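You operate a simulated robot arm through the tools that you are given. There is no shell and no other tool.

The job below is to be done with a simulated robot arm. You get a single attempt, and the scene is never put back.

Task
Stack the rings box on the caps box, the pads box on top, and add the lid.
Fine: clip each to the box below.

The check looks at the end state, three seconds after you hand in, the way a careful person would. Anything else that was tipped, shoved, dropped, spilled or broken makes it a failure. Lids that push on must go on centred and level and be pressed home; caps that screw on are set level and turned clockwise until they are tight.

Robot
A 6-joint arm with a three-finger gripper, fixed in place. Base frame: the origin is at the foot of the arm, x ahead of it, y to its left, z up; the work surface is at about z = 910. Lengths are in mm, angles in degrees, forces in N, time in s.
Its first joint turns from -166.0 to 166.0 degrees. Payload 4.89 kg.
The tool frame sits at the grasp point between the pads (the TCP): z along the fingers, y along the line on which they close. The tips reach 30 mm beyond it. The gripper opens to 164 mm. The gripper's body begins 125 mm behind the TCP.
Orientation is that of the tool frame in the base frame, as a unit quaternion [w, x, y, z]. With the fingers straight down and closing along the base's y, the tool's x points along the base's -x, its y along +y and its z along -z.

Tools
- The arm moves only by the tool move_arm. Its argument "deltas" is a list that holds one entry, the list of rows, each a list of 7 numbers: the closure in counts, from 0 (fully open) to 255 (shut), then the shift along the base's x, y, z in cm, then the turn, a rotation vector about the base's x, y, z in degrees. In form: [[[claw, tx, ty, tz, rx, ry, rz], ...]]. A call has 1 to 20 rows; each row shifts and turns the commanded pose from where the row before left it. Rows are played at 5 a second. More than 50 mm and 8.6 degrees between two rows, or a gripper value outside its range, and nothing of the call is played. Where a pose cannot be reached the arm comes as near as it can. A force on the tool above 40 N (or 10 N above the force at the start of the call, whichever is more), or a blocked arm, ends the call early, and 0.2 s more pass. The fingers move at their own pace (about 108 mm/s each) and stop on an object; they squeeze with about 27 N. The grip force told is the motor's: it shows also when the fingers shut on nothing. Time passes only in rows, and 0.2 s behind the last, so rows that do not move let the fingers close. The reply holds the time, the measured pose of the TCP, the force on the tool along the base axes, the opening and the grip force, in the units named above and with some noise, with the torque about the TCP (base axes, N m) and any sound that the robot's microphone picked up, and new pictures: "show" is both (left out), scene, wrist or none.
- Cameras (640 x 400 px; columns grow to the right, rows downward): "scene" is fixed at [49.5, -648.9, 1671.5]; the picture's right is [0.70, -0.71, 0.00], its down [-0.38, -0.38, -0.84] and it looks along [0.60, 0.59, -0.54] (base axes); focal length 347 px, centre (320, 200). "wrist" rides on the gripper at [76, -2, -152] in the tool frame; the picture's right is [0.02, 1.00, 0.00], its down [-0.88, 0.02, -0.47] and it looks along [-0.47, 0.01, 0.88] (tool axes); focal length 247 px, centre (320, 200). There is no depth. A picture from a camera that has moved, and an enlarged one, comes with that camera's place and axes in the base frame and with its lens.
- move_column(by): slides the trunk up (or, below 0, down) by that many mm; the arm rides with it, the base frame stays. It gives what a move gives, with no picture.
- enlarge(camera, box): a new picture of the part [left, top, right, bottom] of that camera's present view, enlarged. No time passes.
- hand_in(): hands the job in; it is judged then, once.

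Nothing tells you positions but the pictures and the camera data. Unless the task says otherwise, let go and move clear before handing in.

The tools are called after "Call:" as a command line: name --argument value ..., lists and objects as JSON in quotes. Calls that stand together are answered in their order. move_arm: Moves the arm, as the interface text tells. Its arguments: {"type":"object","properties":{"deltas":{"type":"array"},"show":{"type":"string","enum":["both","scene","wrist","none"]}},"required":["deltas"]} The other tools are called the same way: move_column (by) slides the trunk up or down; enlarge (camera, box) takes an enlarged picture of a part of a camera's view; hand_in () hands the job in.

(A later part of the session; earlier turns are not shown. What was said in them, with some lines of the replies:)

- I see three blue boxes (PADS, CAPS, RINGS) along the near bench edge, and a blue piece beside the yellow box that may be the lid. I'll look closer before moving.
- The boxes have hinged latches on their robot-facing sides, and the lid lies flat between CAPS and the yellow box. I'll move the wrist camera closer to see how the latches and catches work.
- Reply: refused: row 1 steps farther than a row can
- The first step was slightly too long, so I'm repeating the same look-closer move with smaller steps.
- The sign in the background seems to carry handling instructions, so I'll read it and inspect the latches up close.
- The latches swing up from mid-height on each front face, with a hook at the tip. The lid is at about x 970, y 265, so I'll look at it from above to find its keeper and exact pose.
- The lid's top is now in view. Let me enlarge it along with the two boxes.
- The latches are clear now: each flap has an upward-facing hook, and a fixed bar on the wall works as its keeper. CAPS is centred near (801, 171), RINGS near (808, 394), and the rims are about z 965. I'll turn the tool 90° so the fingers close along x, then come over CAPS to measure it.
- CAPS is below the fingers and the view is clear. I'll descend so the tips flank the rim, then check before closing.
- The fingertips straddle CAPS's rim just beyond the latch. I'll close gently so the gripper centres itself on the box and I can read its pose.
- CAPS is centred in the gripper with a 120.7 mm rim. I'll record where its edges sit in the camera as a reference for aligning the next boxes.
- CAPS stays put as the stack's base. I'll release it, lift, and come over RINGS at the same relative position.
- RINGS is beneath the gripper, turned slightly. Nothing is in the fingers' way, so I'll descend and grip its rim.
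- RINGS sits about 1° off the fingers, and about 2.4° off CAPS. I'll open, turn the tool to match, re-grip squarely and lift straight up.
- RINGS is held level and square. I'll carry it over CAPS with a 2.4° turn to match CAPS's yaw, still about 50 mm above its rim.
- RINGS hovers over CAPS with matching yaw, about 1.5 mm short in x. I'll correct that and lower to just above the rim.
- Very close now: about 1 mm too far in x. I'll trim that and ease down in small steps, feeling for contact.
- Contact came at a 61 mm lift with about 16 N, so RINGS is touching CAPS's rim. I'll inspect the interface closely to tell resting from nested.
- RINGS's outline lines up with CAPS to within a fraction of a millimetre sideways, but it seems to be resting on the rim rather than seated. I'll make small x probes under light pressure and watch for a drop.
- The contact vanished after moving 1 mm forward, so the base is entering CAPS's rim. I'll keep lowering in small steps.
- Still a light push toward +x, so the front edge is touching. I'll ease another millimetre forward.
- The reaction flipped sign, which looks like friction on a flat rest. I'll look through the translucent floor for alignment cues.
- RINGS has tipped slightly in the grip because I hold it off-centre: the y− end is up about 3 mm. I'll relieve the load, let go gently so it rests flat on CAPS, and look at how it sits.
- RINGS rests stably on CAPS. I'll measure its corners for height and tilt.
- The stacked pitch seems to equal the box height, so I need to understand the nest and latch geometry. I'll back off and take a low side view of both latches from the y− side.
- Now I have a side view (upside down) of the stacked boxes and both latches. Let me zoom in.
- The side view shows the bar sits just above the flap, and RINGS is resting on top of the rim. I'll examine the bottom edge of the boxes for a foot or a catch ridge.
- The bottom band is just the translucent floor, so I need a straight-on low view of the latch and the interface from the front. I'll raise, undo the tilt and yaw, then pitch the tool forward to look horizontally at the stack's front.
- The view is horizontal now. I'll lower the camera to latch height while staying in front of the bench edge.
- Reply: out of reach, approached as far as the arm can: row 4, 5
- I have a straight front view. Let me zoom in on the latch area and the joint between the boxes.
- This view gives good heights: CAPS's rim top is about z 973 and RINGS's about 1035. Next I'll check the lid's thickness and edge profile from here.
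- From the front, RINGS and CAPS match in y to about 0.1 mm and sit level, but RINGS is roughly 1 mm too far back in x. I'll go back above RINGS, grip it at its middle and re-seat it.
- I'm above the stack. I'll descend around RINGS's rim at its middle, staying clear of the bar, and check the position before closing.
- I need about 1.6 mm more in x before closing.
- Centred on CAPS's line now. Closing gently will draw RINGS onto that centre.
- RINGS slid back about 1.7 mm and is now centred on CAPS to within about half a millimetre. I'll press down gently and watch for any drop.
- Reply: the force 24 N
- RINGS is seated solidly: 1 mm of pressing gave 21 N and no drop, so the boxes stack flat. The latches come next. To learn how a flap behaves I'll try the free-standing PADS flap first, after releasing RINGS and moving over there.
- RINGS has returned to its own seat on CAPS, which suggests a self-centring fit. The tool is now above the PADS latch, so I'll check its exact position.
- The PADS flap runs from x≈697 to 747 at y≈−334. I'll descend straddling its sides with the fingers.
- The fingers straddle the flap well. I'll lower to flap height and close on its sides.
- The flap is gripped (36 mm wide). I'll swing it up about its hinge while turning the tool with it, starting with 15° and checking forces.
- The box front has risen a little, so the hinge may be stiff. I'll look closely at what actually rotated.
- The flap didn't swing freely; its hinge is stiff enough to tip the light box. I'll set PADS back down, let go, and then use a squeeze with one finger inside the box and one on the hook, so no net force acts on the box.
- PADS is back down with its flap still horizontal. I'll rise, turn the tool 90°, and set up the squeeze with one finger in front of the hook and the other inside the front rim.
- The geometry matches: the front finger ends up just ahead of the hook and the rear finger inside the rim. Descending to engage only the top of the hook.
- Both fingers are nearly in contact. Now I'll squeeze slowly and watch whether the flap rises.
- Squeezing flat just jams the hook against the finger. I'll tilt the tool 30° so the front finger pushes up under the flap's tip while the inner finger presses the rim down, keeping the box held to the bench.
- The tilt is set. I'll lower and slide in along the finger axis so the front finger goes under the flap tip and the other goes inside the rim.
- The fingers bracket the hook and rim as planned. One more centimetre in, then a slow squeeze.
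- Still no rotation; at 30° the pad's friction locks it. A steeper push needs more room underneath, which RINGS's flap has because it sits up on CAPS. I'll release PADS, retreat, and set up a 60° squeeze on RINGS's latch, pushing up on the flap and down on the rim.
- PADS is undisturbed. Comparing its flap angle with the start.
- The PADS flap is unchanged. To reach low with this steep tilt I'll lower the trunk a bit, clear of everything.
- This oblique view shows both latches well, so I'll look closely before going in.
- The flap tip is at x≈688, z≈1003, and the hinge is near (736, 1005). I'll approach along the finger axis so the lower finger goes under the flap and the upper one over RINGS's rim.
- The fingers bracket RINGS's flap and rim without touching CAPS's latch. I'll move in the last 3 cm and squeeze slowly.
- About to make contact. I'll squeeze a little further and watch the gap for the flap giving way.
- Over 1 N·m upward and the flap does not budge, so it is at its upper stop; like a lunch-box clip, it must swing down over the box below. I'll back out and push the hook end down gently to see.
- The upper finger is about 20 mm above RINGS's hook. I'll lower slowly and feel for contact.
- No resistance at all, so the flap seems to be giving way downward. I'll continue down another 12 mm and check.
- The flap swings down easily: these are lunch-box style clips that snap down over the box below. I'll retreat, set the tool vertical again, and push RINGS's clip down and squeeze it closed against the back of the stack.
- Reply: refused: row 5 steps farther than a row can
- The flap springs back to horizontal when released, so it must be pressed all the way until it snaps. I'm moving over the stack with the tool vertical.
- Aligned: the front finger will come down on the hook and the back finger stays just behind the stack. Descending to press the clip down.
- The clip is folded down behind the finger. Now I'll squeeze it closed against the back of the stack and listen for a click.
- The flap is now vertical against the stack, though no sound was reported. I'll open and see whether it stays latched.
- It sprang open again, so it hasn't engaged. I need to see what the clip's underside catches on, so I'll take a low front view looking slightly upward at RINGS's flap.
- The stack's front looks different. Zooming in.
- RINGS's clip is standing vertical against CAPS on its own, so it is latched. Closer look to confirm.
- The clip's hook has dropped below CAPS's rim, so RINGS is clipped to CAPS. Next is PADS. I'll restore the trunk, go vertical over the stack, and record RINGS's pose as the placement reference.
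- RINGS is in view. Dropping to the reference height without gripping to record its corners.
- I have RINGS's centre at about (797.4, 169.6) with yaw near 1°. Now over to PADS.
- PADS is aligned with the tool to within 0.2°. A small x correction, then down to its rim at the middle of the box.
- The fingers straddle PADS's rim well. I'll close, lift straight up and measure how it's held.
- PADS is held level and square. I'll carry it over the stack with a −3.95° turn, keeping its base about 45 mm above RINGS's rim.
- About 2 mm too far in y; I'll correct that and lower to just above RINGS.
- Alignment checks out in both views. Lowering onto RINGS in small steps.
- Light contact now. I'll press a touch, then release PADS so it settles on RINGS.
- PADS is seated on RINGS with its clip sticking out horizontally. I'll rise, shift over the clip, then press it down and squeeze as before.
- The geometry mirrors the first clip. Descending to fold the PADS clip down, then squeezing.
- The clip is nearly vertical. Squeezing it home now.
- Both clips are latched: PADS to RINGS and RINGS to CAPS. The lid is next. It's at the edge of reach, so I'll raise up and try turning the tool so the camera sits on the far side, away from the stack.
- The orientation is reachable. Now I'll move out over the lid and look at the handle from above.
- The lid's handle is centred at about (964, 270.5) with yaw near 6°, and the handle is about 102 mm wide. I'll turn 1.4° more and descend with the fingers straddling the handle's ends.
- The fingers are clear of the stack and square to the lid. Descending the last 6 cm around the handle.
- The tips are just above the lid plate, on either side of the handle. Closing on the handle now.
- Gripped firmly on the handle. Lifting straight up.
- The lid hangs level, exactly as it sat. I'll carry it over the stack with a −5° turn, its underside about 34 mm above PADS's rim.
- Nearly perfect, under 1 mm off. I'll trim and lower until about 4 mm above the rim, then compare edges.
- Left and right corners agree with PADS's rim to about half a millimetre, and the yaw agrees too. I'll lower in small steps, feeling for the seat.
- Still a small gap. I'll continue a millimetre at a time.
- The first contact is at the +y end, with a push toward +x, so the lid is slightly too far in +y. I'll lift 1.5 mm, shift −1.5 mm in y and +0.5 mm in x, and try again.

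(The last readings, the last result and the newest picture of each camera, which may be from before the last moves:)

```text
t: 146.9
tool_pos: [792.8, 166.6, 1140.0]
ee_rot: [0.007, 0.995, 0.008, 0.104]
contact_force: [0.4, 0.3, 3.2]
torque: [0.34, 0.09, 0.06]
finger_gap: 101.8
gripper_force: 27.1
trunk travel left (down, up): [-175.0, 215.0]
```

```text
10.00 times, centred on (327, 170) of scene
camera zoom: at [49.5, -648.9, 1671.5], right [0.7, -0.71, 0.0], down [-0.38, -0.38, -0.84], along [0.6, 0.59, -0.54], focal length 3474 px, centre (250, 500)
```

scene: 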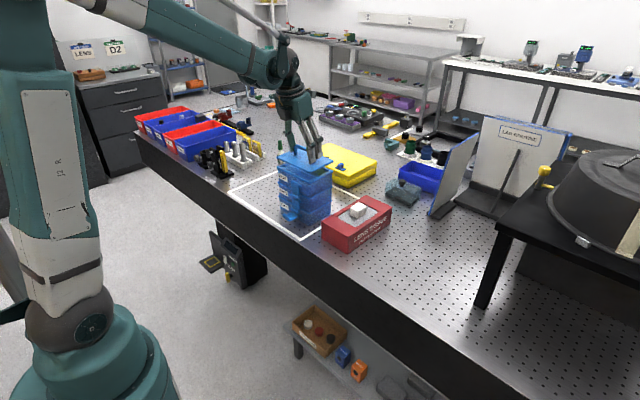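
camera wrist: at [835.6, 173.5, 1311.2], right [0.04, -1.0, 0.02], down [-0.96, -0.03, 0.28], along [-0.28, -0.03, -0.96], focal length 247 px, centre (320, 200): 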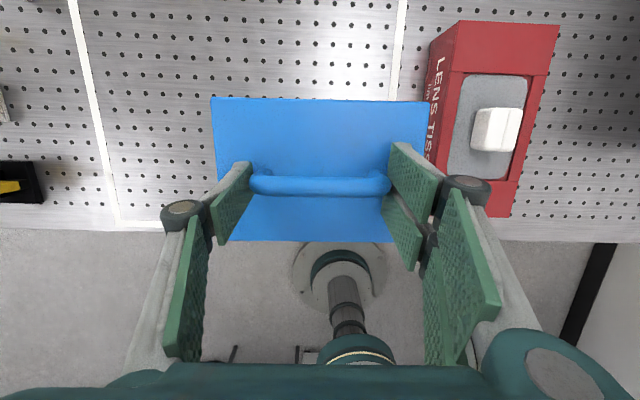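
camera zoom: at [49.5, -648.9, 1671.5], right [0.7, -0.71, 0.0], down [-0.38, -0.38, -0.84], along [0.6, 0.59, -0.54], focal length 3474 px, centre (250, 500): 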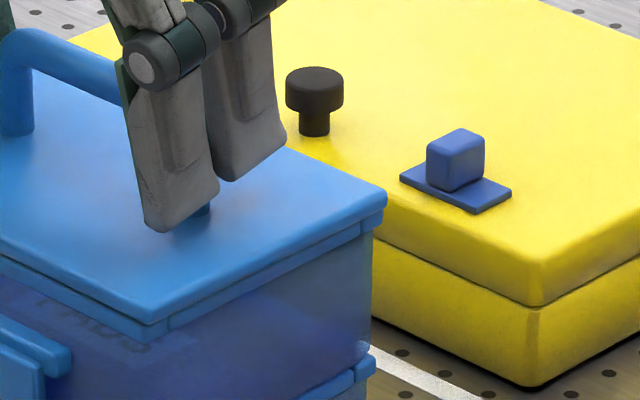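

The scene view says the earlier position matched better sideways, and the end contact looks like a tiny tilt rather than an offset. I'll go back most of the way and press lightly to see whether it drops in.

Call:
move_arm --deltas '[[[120, 0, 0, 0.15, 0, 0, 0], [120, -0.03, 0.13, 0, 0, 0, 0], [120, 0, 0, -0.1, 0, 0, 0], [120, 0, 0, -0.05, 0, 0, 0], [120, 0, 0, -0.05, 0, 0, 0], [120, 0, 0, 0, 0, 0, 0]]]' --show "wrist"

Call:
enlarge --camera "scene" --box '[268, 150, 298, 190]'

Call:
enlarge --camera "scene" --box '[312, 150, 342, 190]'

```text
t: 148.3
tool_pos: [792.5, 168.5, 1139.4]
ee_rot: [0.007, 0.995, 0.008, 0.104]
contact_force: [3.2, 0.3, 8.3]
torque: [0.87, -0.18, -0.18]
finger_gap: 101.7
gripper_force: 27.4
trunk travel left (down, up): [-175.0, 215.0]
camera wrist: at [835.8, 173.7, 1304.2], right [0.04, -1.0, 0.02], down [-0.96, -0.03, 0.28], along [-0.28, -0.03, -0.96], focal length 247 px, centre (320, 200)
```

wrist: 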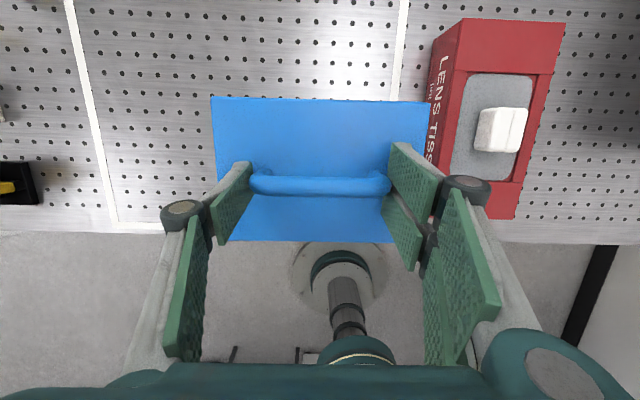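

```text
10.00 times, centred on (283, 170) of scene
camera zoom: at [49.5, -648.9, 1671.5], right [0.7, -0.71, 0.0], down [-0.38, -0.38, -0.84], along [0.6, 0.59, -0.54], focal length 3474 px, centre (690, 500)
```

zoom: 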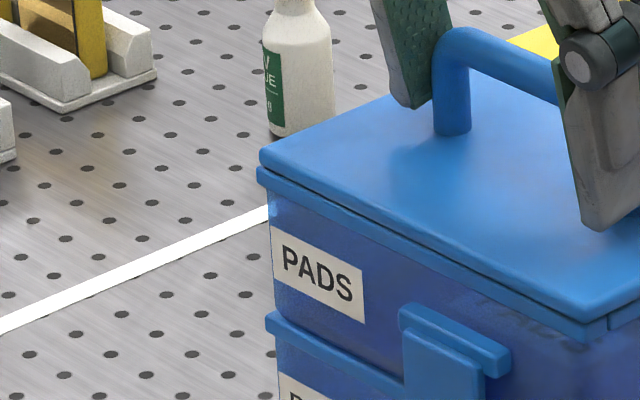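

```text
10.00 times, centred on (327, 170) of scene
camera zoom: at [49.5, -648.9, 1671.5], right [0.7, -0.71, 0.0], down [-0.38, -0.38, -0.84], along [0.6, 0.59, -0.54], focal length 3474 px, centre (250, 500)
```

zoom: 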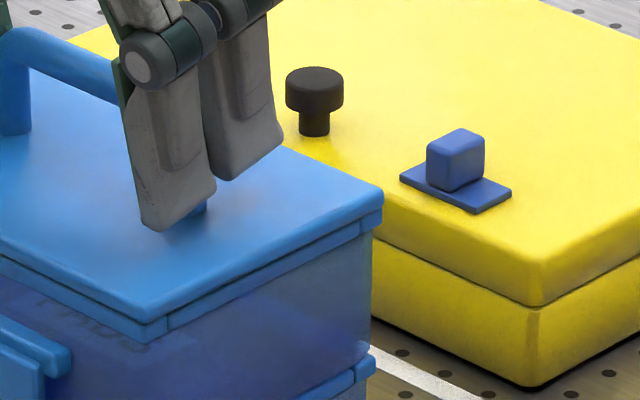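

Close enough to let go: under 1 mm off and nearly level. I'll unload slightly and release the lid onto the rim.

Call:
move_arm --deltas '[[[120, 0, 0, 0.07, 0, 0, 0], [110, 0, 0, 0, 0, 0, 0], [90, 0, 0, 0, 0, 0, 0], [60, 0, 0, 0, 0, 0, 0], [30, 0, 0, 0, 0, 0, 0], [30, 0, 0, 0, 0, 0, 0]]]'

Call:
enlarge --camera "scene" --box '[268, 150, 298, 190]'

Call:
enlarge --camera "scene" --box '[312, 150, 342, 190]'

Call:
enlarge --camera "wrist" --box '[160, 80, 480, 280]'

```text
t: 149.7
tool_pos: [791.5, 168.7, 1140.6]
ee_rot: [0.008, 0.995, 0.007, 0.102]
contact_force: [-0.5, 0.1, -0.7]
torque: [0.01, 0.02, 0.01]
finger_gap: 144.5
gripper_force: 0.0
trunk travel left (down, up): [-175.0, 215.0]
camera wrist: at [835.9, 174.0, 1304.6], right [0.04, -1.0, 0.02], down [-0.96, -0.03, 0.28], along [-0.28, -0.03, -0.96], focal length 247 px, centre (320, 200)
```

scene: 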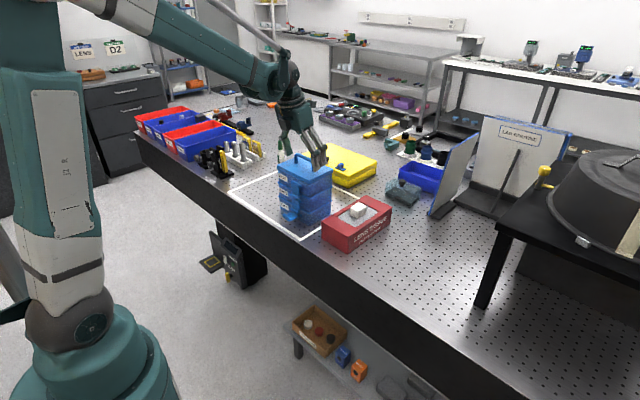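
wrist: 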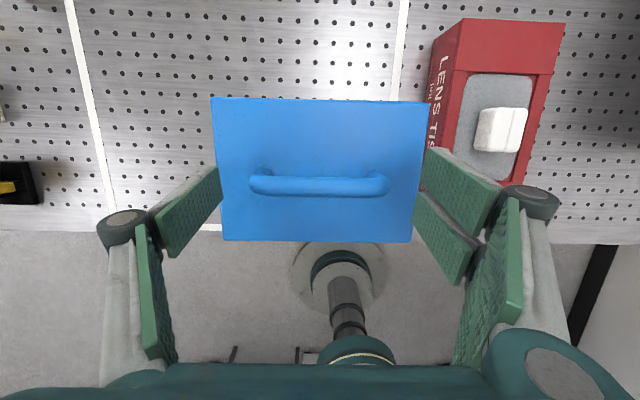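

```text
10.00 times, centred on (283, 170) of scene
camera zoom: at [49.5, -648.9, 1671.5], right [0.7, -0.71, 0.0], down [-0.38, -0.38, -0.84], along [0.6, 0.59, -0.54], focal length 3474 px, centre (690, 500)
```

zoom: 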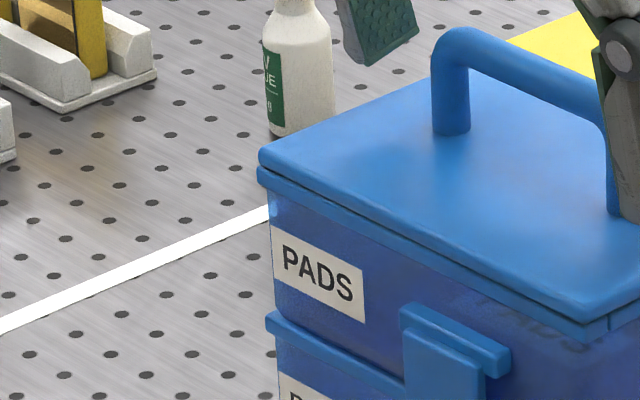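

```text
10.00 times, centred on (327, 170) of scene
camera zoom: at [49.5, -648.9, 1671.5], right [0.7, -0.71, 0.0], down [-0.38, -0.38, -0.84], along [0.6, 0.59, -0.54], focal length 3474 px, centre (250, 500)
```

zoom: 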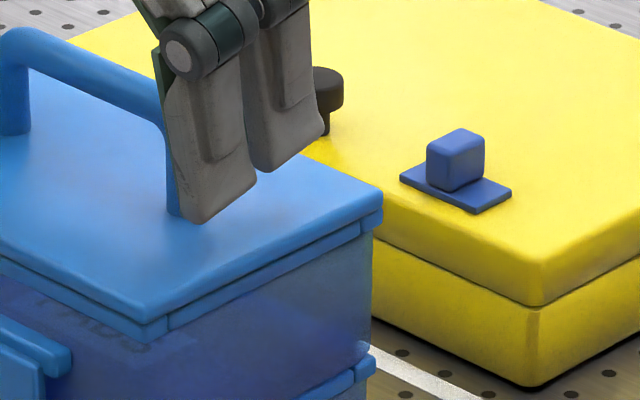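

```text
2.00 times, centred on (320, 180) of wrist
camera zoom: at [835.9, 174.0, 1304.6], right [0.04, -1.0, 0.02], down [-0.96, -0.03, 0.28], along [-0.28, -0.03, -0.96], focal length 494 px, centre (320, 240)
```

zoom: 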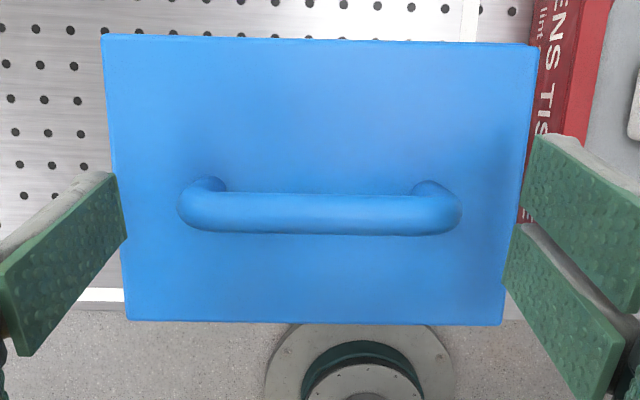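

The lid sits aligned with the rim (within about 0.4 mm). Next I'll press it home: rise, straighten the tool, close the fingers and push down on the middle of the handle.

Call:
move_arm --deltas '[[[0, 0, 0, 1, 0, 0, 0], [0, 0, 0, 4, 0, 0, 0], [0, 0, 0, 3, 0, 6, 0], [0, 0, 0, 0, 0, 6, 0], [120, 0.4, 0, 0, 0, 0, 0], [255, 0, 0, 0, 0, 0, 0], [255, 0, 0, 0, 0, 0, 0], [255, 0, 0, 0, 0, 0, 0], [255, 0, 0, 0, 0, 0, 0], [255, 0, 0, 0, 0, 0, 0]]]'

Call:
enlarge --camera "wrist" --box '[160, 80, 480, 280]'

Call:
enlarge --camera "scene" --box '[262, 130, 352, 230]'

```text
t: 151.9
tool_pos: [795.1, 168.6, 1218.6]
ee_rot: [0.006, 1.0, 0.008, -0.002]
contact_force: [0.9, 0.1, 0.4]
torque: [-0.02, 0.0, 0.04]
finger_gap: 0.0
gripper_force: 26.8
trunk travel left (down, up): [-175.0, 215.0]
camera wrist: at [872.3, 173.9, 1370.9], right [0.04, -1.0, 0.01], down [-0.88, -0.03, 0.48], along [-0.47, -0.03, -0.88], focal length 247 px, centre (320, 200)
```

scene: 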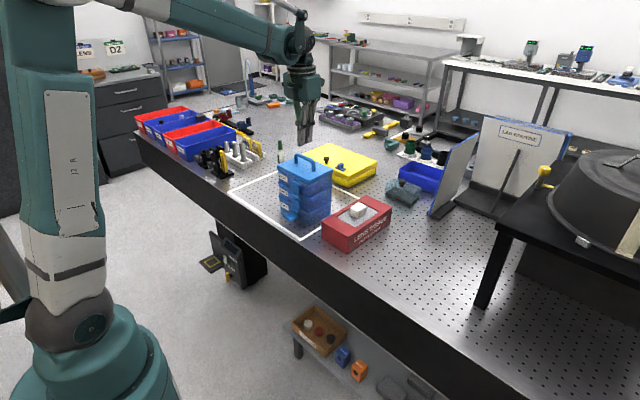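
wrist: 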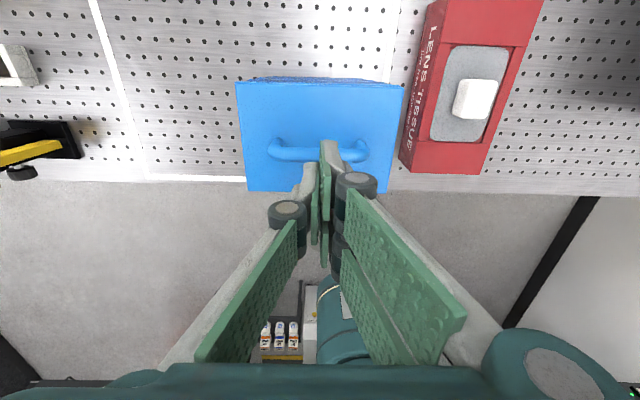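

```text
2.00 times, centred on (320, 180) of wrist
camera zoom: at [872.3, 173.9, 1370.9], right [0.04, -1.0, 0.01], down [-0.88, -0.03, 0.48], along [-0.47, -0.03, -0.88], focal length 494 px, centre (320, 240)
```

zoom: 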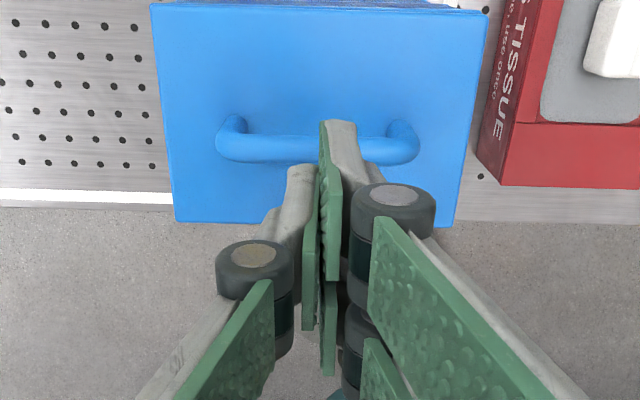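

```text
4.00 times, centred on (307, 180) of scene
camera zoom: at [49.5, -648.9, 1671.5], right [0.7, -0.71, 0.0], down [-0.38, -0.38, -0.84], along [0.6, 0.59, -0.54], focal length 1390 px, centre (372, 280)
```

zoom: 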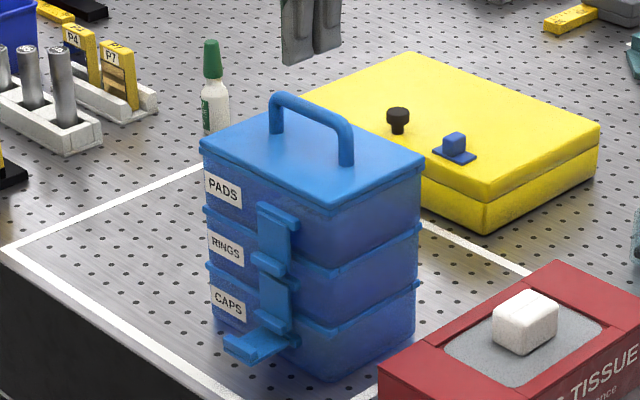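

The stack looks right and the closed fingertips are directly over the middle of the handle. Pressing down carefully.

Call:
move_arm --deltas '[[[255, 0, 0, -2.5, 0, 0, 0], [255, 0, 0, -1.5, 0, 0, 0], [255, 0, 0, -0.6, 0, 0, 0], [255, 0, 0, 0, 0, 0, 0]]]' --show "none"

Call:
move_arm --deltas '[[[255, 0, 0, -0.2, 0, 0, 0], [255, 0, 0, -0.2, 0, 0, 0], [255, 0, 0, -0.2, 0, 0, 0], [255, 0, 0, 0, 0, 0, 0]]]' --show "wrist"

Call:
enlarge --camera "scene" --box '[270, 140, 345, 200]'

```text
t: 152.9
tool_pos: [796.4, 169.7, 1174.2]
ee_rot: [0.006, 1.0, 0.009, -0.002]
contact_force: [0.7, 0.1, 0.6]
torque: [-0.02, 0.03, 0.01]
finger_gap: 0.0
gripper_force: 26.8
trunk travel left (down, up): [-175.0, 215.0]
```

```text
t: 153.7
tool_pos: [796.4, 167.9, 1171.1]
ee_rot: [0.006, 1.0, 0.009, 0.0]
contact_force: [0.7, 1.2, 27.7]
torque: [0.1, -0.05, -0.02]
finger_gap: 0.0
gripper_force: 26.8
trunk travel left (down, up): [-175.0, 215.0]
stopped in row 3: the force on the tool passed its limit at 46 N (the readings are from after the stop); the commanded pose is now the measured one
camera wrist: at [872.3, 173.7, 1323.4], right [0.04, -1.0, 0.01], down [-0.88, -0.03, 0.47], along [-0.47, -0.03, -0.88], focal length 247 px, centre (320, 200)
```

wrist: 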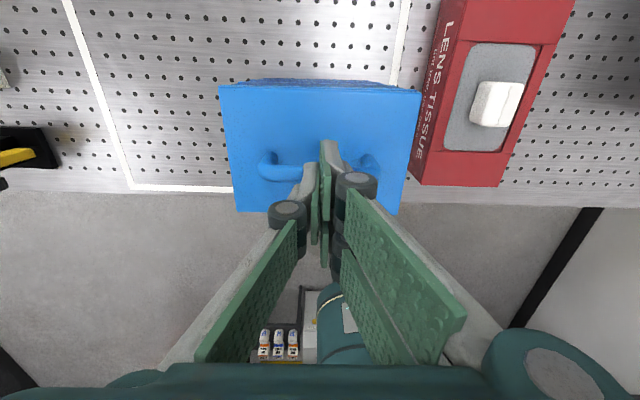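

```text
6.67 times, centred on (308, 170) of scene
camera zoom: at [49.5, -648.9, 1671.5], right [0.7, -0.71, 0.0], down [-0.38, -0.38, -0.84], along [0.6, 0.59, -0.54], focal length 2316 px, centre (403, 400)
```

zoom: 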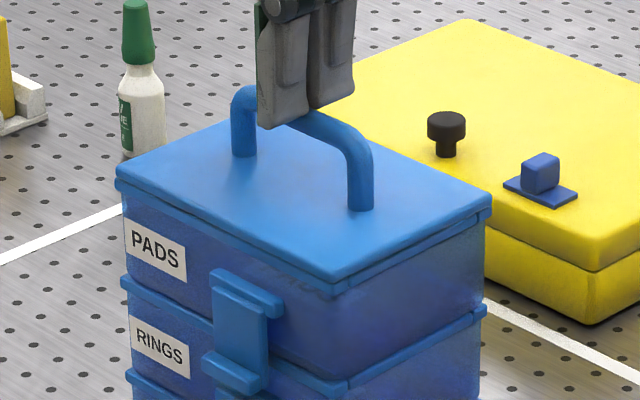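

The press reached 46 N. I'll check the seam all round.

Call:
enlarge --camera "scene" --box '[268, 150, 298, 190]'

Call:
enlarge --camera "scene" --box '[312, 150, 342, 190]'

Call:
enlarge --camera "scene" --box '[295, 170, 325, 190]'

```text
10.00 times, centred on (283, 170) of scene
camera zoom: at [49.5, -648.9, 1671.5], right [0.7, -0.71, 0.0], down [-0.38, -0.38, -0.84], along [0.6, 0.59, -0.54], focal length 3474 px, centre (690, 500)
```

zoom: 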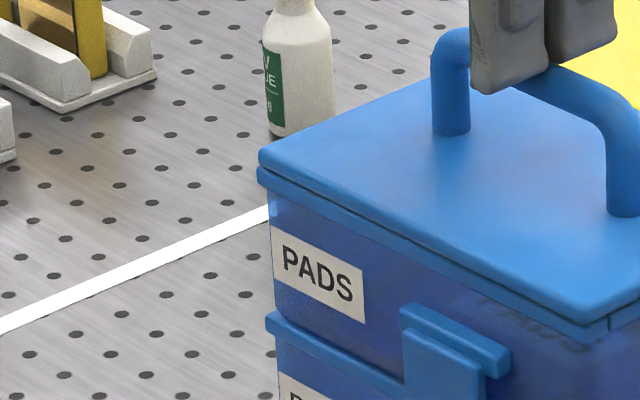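

```text
10.00 times, centred on (327, 170) of scene
camera zoom: at [49.5, -648.9, 1671.5], right [0.7, -0.71, 0.0], down [-0.38, -0.38, -0.84], along [0.6, 0.59, -0.54], focal length 3474 px, centre (250, 500)
```

zoom: 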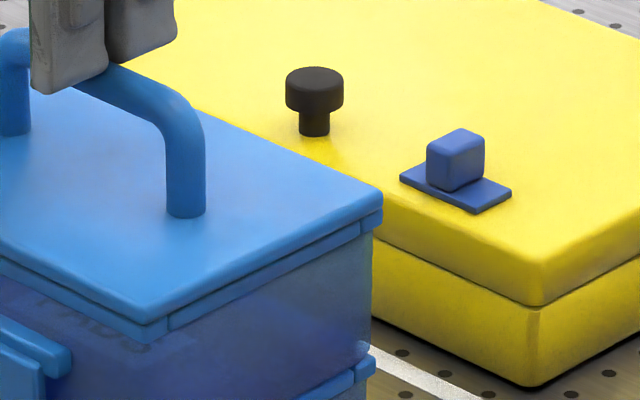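

```text
16.00 times, centred on (310, 180) of scene
camera zoom: at [49.5, -648.9, 1671.5], right [0.7, -0.71, 0.0], down [-0.38, -0.38, -0.84], along [0.6, 0.59, -0.54], focal length 5558 px, centre (480, 520)
```

zoom: 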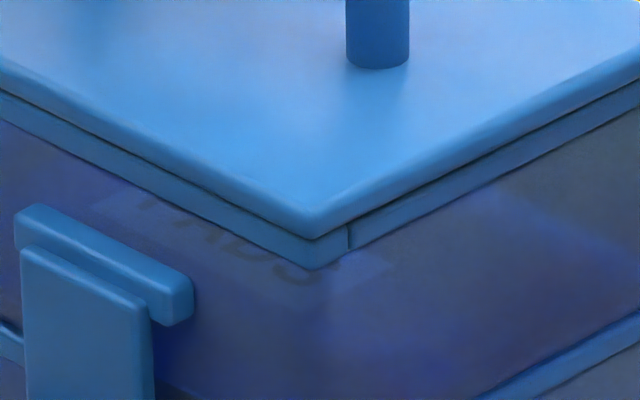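

The seam is even along the front and side, and the corners match. To be sure both ends are home, I'll press lightly near each handle leg too.

Call:
move_arm --deltas '[[[255, 0, 0, 1, 0, 0, 0], [255, 0, 3.3, 0, 0, 0, 0], [255, 0, 0, -0.8, 0, 0, 0], [255, 0, 0, -0.1, 0, 0, 0], [255, 0, 0, -0.1, 0, 0, 0], [255, 0, 0, -0.1, 0, 0, 0], [255, 0, 0, -0.1, 0, 0, 0], [255, 0, 0, 0, 0, 0, 0]]]' --show "none"

Call:
enlarge --camera "scene" --box '[270, 140, 345, 200]'

```text
t: 154.9
tool_pos: [795.7, 203.0, 1172.2]
ee_rot: [0.006, 1.0, 0.009, -0.001]
contact_force: [1.5, -0.9, 24.7]
torque: [-0.01, -0.03, 0.0]
finger_gap: 0.0
gripper_force: 26.9
trunk travel left (down, up): [-175.0, 215.0]
stopped in row 6: the force on the tool passed its limit at 44 N (the readings are from after the stop); the commanded pose is now the measured one
```

```text
6.67 times, centred on (308, 170) of scene
camera zoom: at [49.5, -648.9, 1671.5], right [0.7, -0.71, 0.0], down [-0.38, -0.38, -0.84], along [0.6, 0.59, -0.54], focal length 2316 px, centre (403, 400)
```

zoom: 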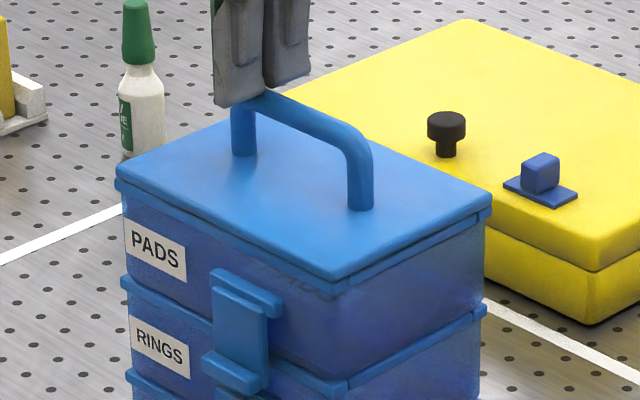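

The +y end is solid at 44 N with no movement. Now the same on the −y end, then retreat.

Call:
move_arm --deltas '[[[255, 0, 0, 1, 0, 0, 0], [255, 0, -3.3, 0.3, 0, 0, 0], [255, 0, -3.3, 0, 0, 0, 0], [255, 0, 0, -0.9, 0, 0, 0], [255, 0, 0, -0.2, 0, 0, 0], [255, 0, 0, -0.1, 0, 0, 0], [255, 0, 0, -0.1, 0, 0, 0], [255, 0, 0, -0.1, 0, 0, 0], [255, 0, 0, 0, 0, 0, 0]]]' --show "none"

Call:
move_arm --deltas '[[[255, 0, 0, 2, 0, 0, 0], [255, 0, 0, 4, 0, 0, 0], [255, 0, 0, 4.5, 0, 0, 0], [255, -1, -4, 0, 0, 0, 0], [255, -1, -4.5, 0, 0, 0, 0], [255, -1, -4.5, 0, 0, 0, 0], [255, -1, -4.5, 0, 0, 0, 0], [255, 0, 0, 0, 0, 0, 0]]]'

Call:
enlarge --camera "scene" --box '[268, 150, 298, 190]'

Call:
enlarge --camera "scene" --box '[312, 150, 342, 190]'

Call:
enlarge --camera "scene" --box '[262, 140, 352, 230]'

```text
t: 157.0
tool_pos: [796.5, 136.5, 1170.0]
ee_rot: [0.006, 1.0, 0.008, 0.0]
contact_force: [0.1, -0.6, 26.9]
torque: [0.09, -0.01, -0.03]
finger_gap: 0.0
gripper_force: 27.1
trunk travel left (down, up): [-175.0, 215.0]
stopped in row 9: the force on the tool passed its limit at 41 N (the readings are from after the stop); the commanded pose is now the measured one
```

```text
t: 158.8
tool_pos: [745.5, 64.1, 1276.1]
ee_rot: [0.016, 1.0, -0.015, 0.002]
contact_force: [-2.1, -1.4, 1.0]
torque: [0.21, -0.23, -0.03]
finger_gap: 0.1
gripper_force: 26.8
out of reach, approached as far as the arm can: row 4, 5, 6, 7
trunk travel left (down, up): [-175.0, 215.0]
camera wrist: at [821.4, 67.8, 1427.5], right [-0.01, -1.0, 0.03], down [-0.88, 0.02, 0.47], along [-0.47, -0.02, -0.88], focal length 247 px, centre (320, 200)
```

scene: 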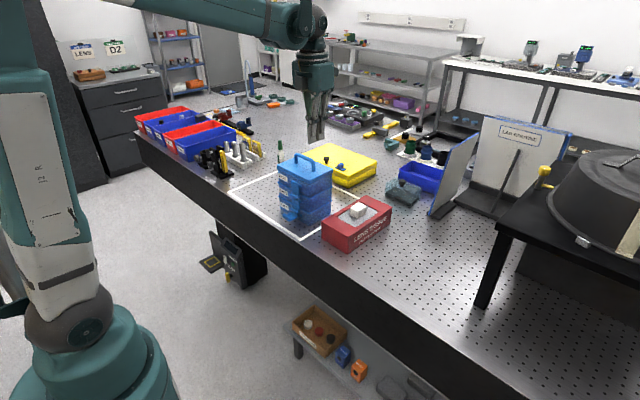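
wrist: 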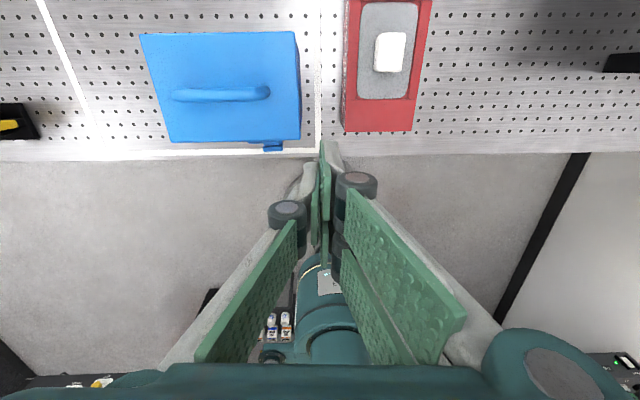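

```text
10.00 times, centred on (283, 170) of scene
camera zoom: at [49.5, -648.9, 1671.5], right [0.7, -0.71, 0.0], down [-0.38, -0.38, -0.84], along [0.6, 0.59, -0.54], focal length 3474 px, centre (690, 500)
```

zoom: 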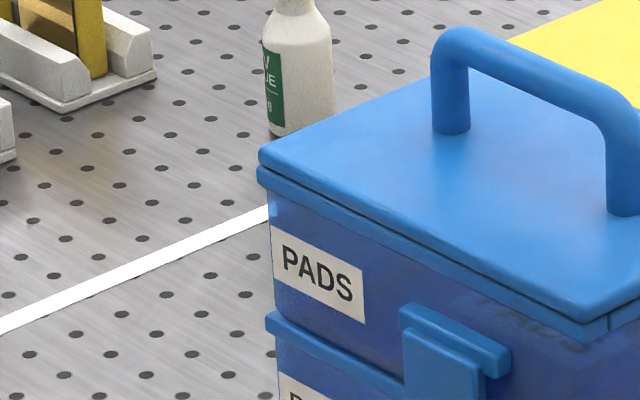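

```text
10.00 times, centred on (327, 170) of scene
camera zoom: at [49.5, -648.9, 1671.5], right [0.7, -0.71, 0.0], down [-0.38, -0.38, -0.84], along [0.6, 0.59, -0.54], focal length 3474 px, centre (250, 500)
```

zoom: 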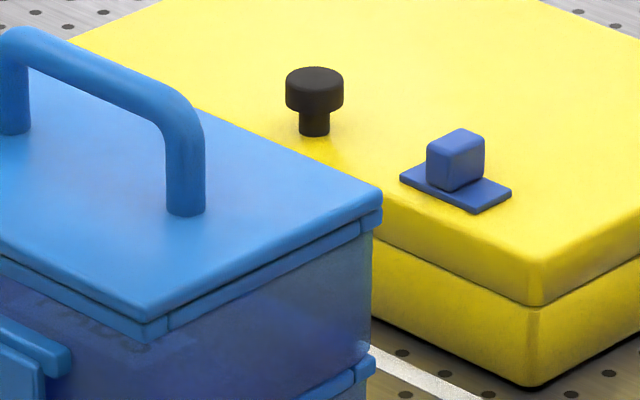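

```text
4.44 times, centred on (307, 185) of scene
camera zoom: at [49.5, -648.9, 1671.5], right [0.7, -0.71, 0.0], down [-0.38, -0.38, -0.84], along [0.6, 0.59, -0.54], focal length 1544 px, centre (378, 267)
```

zoom: 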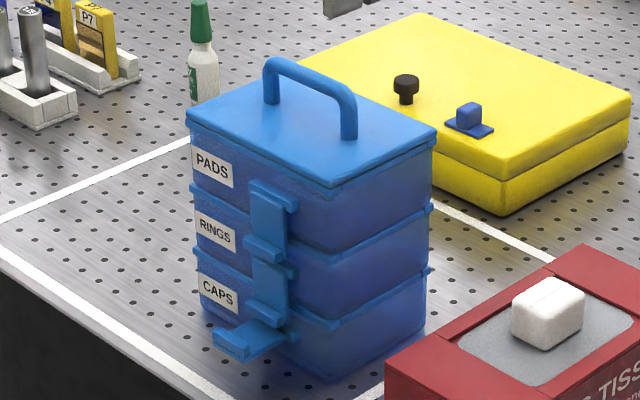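

The lid sits flush by the scene view. For certainty I'll take a straight-on front view to verify the lid is level and both clips are home, first unwinding the wrist.

Call:
move_arm --deltas '[[[200, 0, 0, 0, 0, 0, -8.3], [150, 0, 0, 0, 0, 0, -8.3], [100, 0, 0, 0, 0, 0, -8.3], [50, 0, 0, 0, 0, 0, -8.3], [0, 0, 0, 0, 0, 0, -8.3], [0, 0, 0, 0, 0, 0, -8.3], [0, 0, 0, 0, 0, 0, -8.3], [0, 0, 0, 0, 0, 0, -8.3], [0, 0, 0, 0, 0, 0, -8.3], [0, 0, 0, 0, 0, 0, -8.3], [0, -1.5, 1, 0, 0, 0, -8.3], [0, -2, 2, 0, 0, 0, -8.3], [0, -2, 2, 0, 0, 0, -8.3], [0, -2, 2, 0, 0, 0, -8.3], [0, -2, 2, 0, 0, 0, -8.3], [0, -2, 2, 0, 0, 0, -8.3], [0, -2, 2, 0, 0, 0, -8.3], [0, -2, 2, 0, 0, 0, -8.3], [0, -2, 2, 0, 0, 0, -8.3], [0, -2, 2, 0, 0, 0, -8.3]]]' --show "none"

Call:
move_arm --deltas '[[[0, 0, 0, 0, 0, 0, -8.3], [0, 0, 0, 0, 0, 0, -6.7], [0, 0, 0, 0, 0, 0, 0]]]'

```text
t: 163.0
tool_pos: [554.5, 253.0, 1274.3]
ee_rot: [-0.004, -0.107, 0.994, 0.016]
contact_force: [2.3, -0.8, -0.3]
torque: [0.03, 0.17, 0.03]
finger_gap: 164.2
gripper_force: 0.0
trunk travel left (down, up): [-175.0, 215.0]
```

```text
t: 163.8
tool_pos: [553.4, 252.7, 1274.1]
ee_rot: [-0.003, 0.024, 1.0, 0.016]
contact_force: [-1.1, -0.4, 0.1]
torque: [0.02, 0.0, -0.02]
finger_gap: 164.0
gripper_force: 0.1
trunk travel left (down, up): [-175.0, 215.0]
camera wrist: at [477.0, 251.2, 1426.6], right [0.03, 1.0, 0.03], down [0.88, -0.04, 0.47], along [0.47, 0.02, -0.88], focal length 247 px, centre (320, 200)
```

scene: 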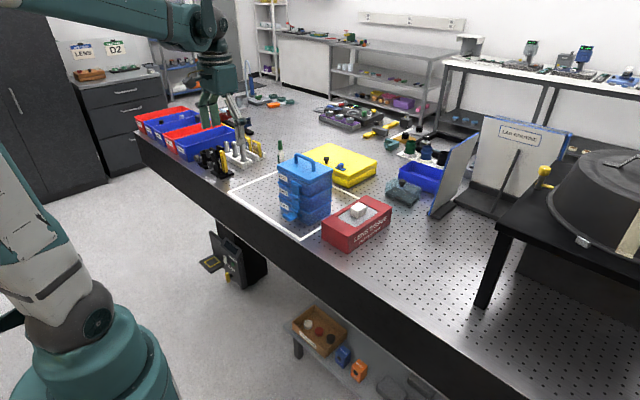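
wrist: 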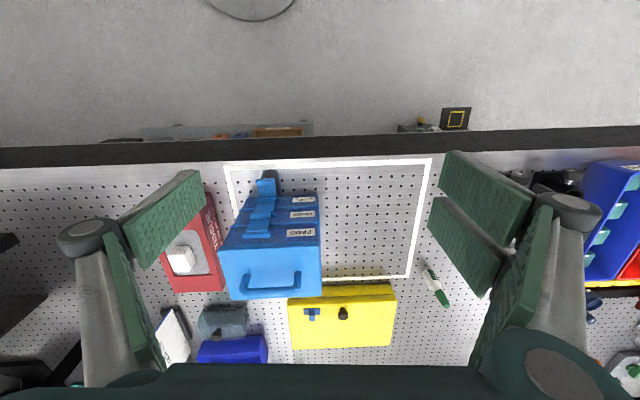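

Now pitching to a horizontal view of the stack's front.

Call:
move_arm --deltas '[[[0, 0, -1.1, -2, 0, -7.75, 0], [0, 0, -1.1, -2, 0, -7.75, 0], [0, 0, -1.1, -2, 0, -7.75, 0], [0, 0, -1.1, -2, 0, -7.75, 0], [0, 0, -1.1, -2, 0, -7.75, 0], [0, 0, -1.1, -2, 0, -7.75, 0], [0, 0, -1.1, -2, 0, -7.75, 0], [0, 0, -1.1, -1, 0, -7.75, 0], [0, 0, 0, 0, 0, 0, 0]]]' --show "wrist"

Call:
enlarge --camera "wrist" --box '[240, 60, 440, 230]'

Call:
enlarge --camera "wrist" --box '[260, 140, 400, 240]'

```text
t: 165.8
tool_pos: [552.9, 165.5, 1124.7]
ee_rot: [0.515, 0.012, 0.857, 0.026]
contact_force: [0.3, 0.6, 0.5]
torque: [-0.02, 0.03, -0.05]
finger_gap: 164.0
gripper_force: 0.1
trunk travel left (down, up): [-175.0, 215.0]
camera wrist: at [383.0, 162.6, 1127.6], right [-0.02, 1.0, 0.04], down [0.0, -0.04, 1.0], along [1.0, 0.02, 0.0], focal length 247 px, centre (320, 200)
```

wrist: 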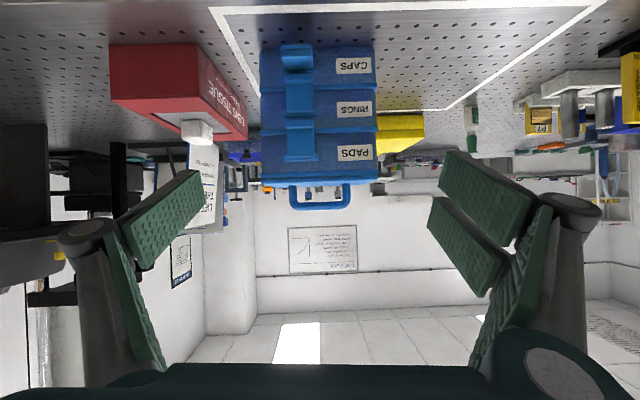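

```text
2.35 times, centred on (340, 145) of wrist
camera zoom: at [383.0, 162.6, 1127.6], right [-0.02, 1.0, 0.04], down [0.0, -0.04, 1.0], along [1.0, 0.02, 0.0], focal length 581 px, centre (273, 329)
```

zoom: 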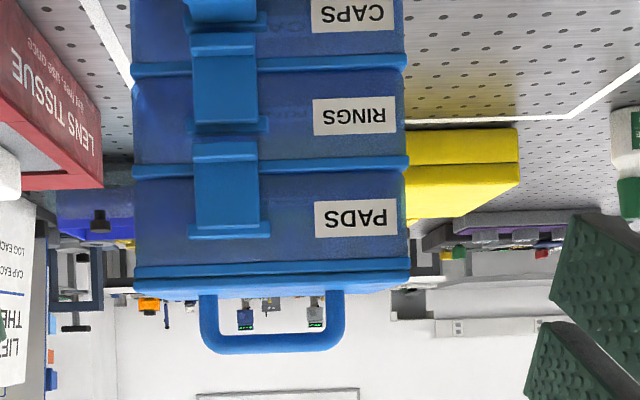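

```text
4.00 times, centred on (330, 190) of wrist
camera zoom: at [383.0, 162.6, 1127.6], right [-0.02, 1.0, 0.04], down [0.0, -0.04, 1.0], along [1.0, 0.02, 0.0], focal length 988 px, centre (280, 240)
```

zoom: 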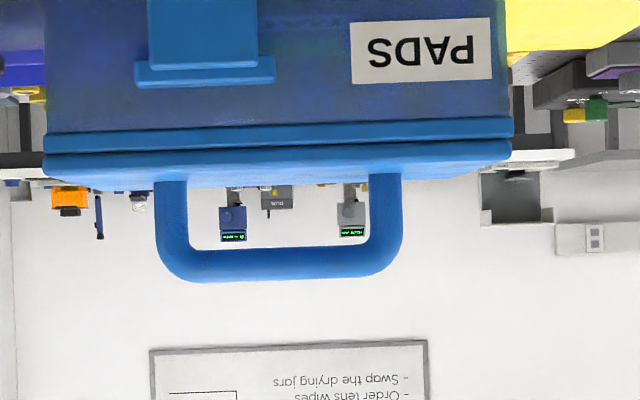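

The front view confirms everything. The lid is level, flush and centred on PADS, and the PADS and RINGS clips are closed over the boxes below. Nothing else was moved and the arm is clear, so I'm handing in.

Call:
hand_in

```text
The job is handed in.
```

The stack is built: CAPS at the bottom, then RINGS, then PADS, with the lid on top. I've handed it in, and no result has come back yet.

- **Clips:** the RINGS and PADS clips swing down over the rim of the box below. Both stayed vertical on their own after I let go. No click was picked up, but a clip springs back up if it isn't caught. The CAPS clip is still open because there is no box under it.
- **Lid:** it has no clip, so I pressed it home on the middle and both ends of its handle, to over 40 N each time. The last front view shows it level and centred on PADS, with an even seam.
- **Other items:** working the clips and re-seating RINGS shifted the stack a few millimetres toward the robot, but it is still inside the white outline. PADS tipped slightly during an early clip test and was set back down before stacking. Nothing else looked moved in the last pictures.

The gripper has let go and is clear of the stack.
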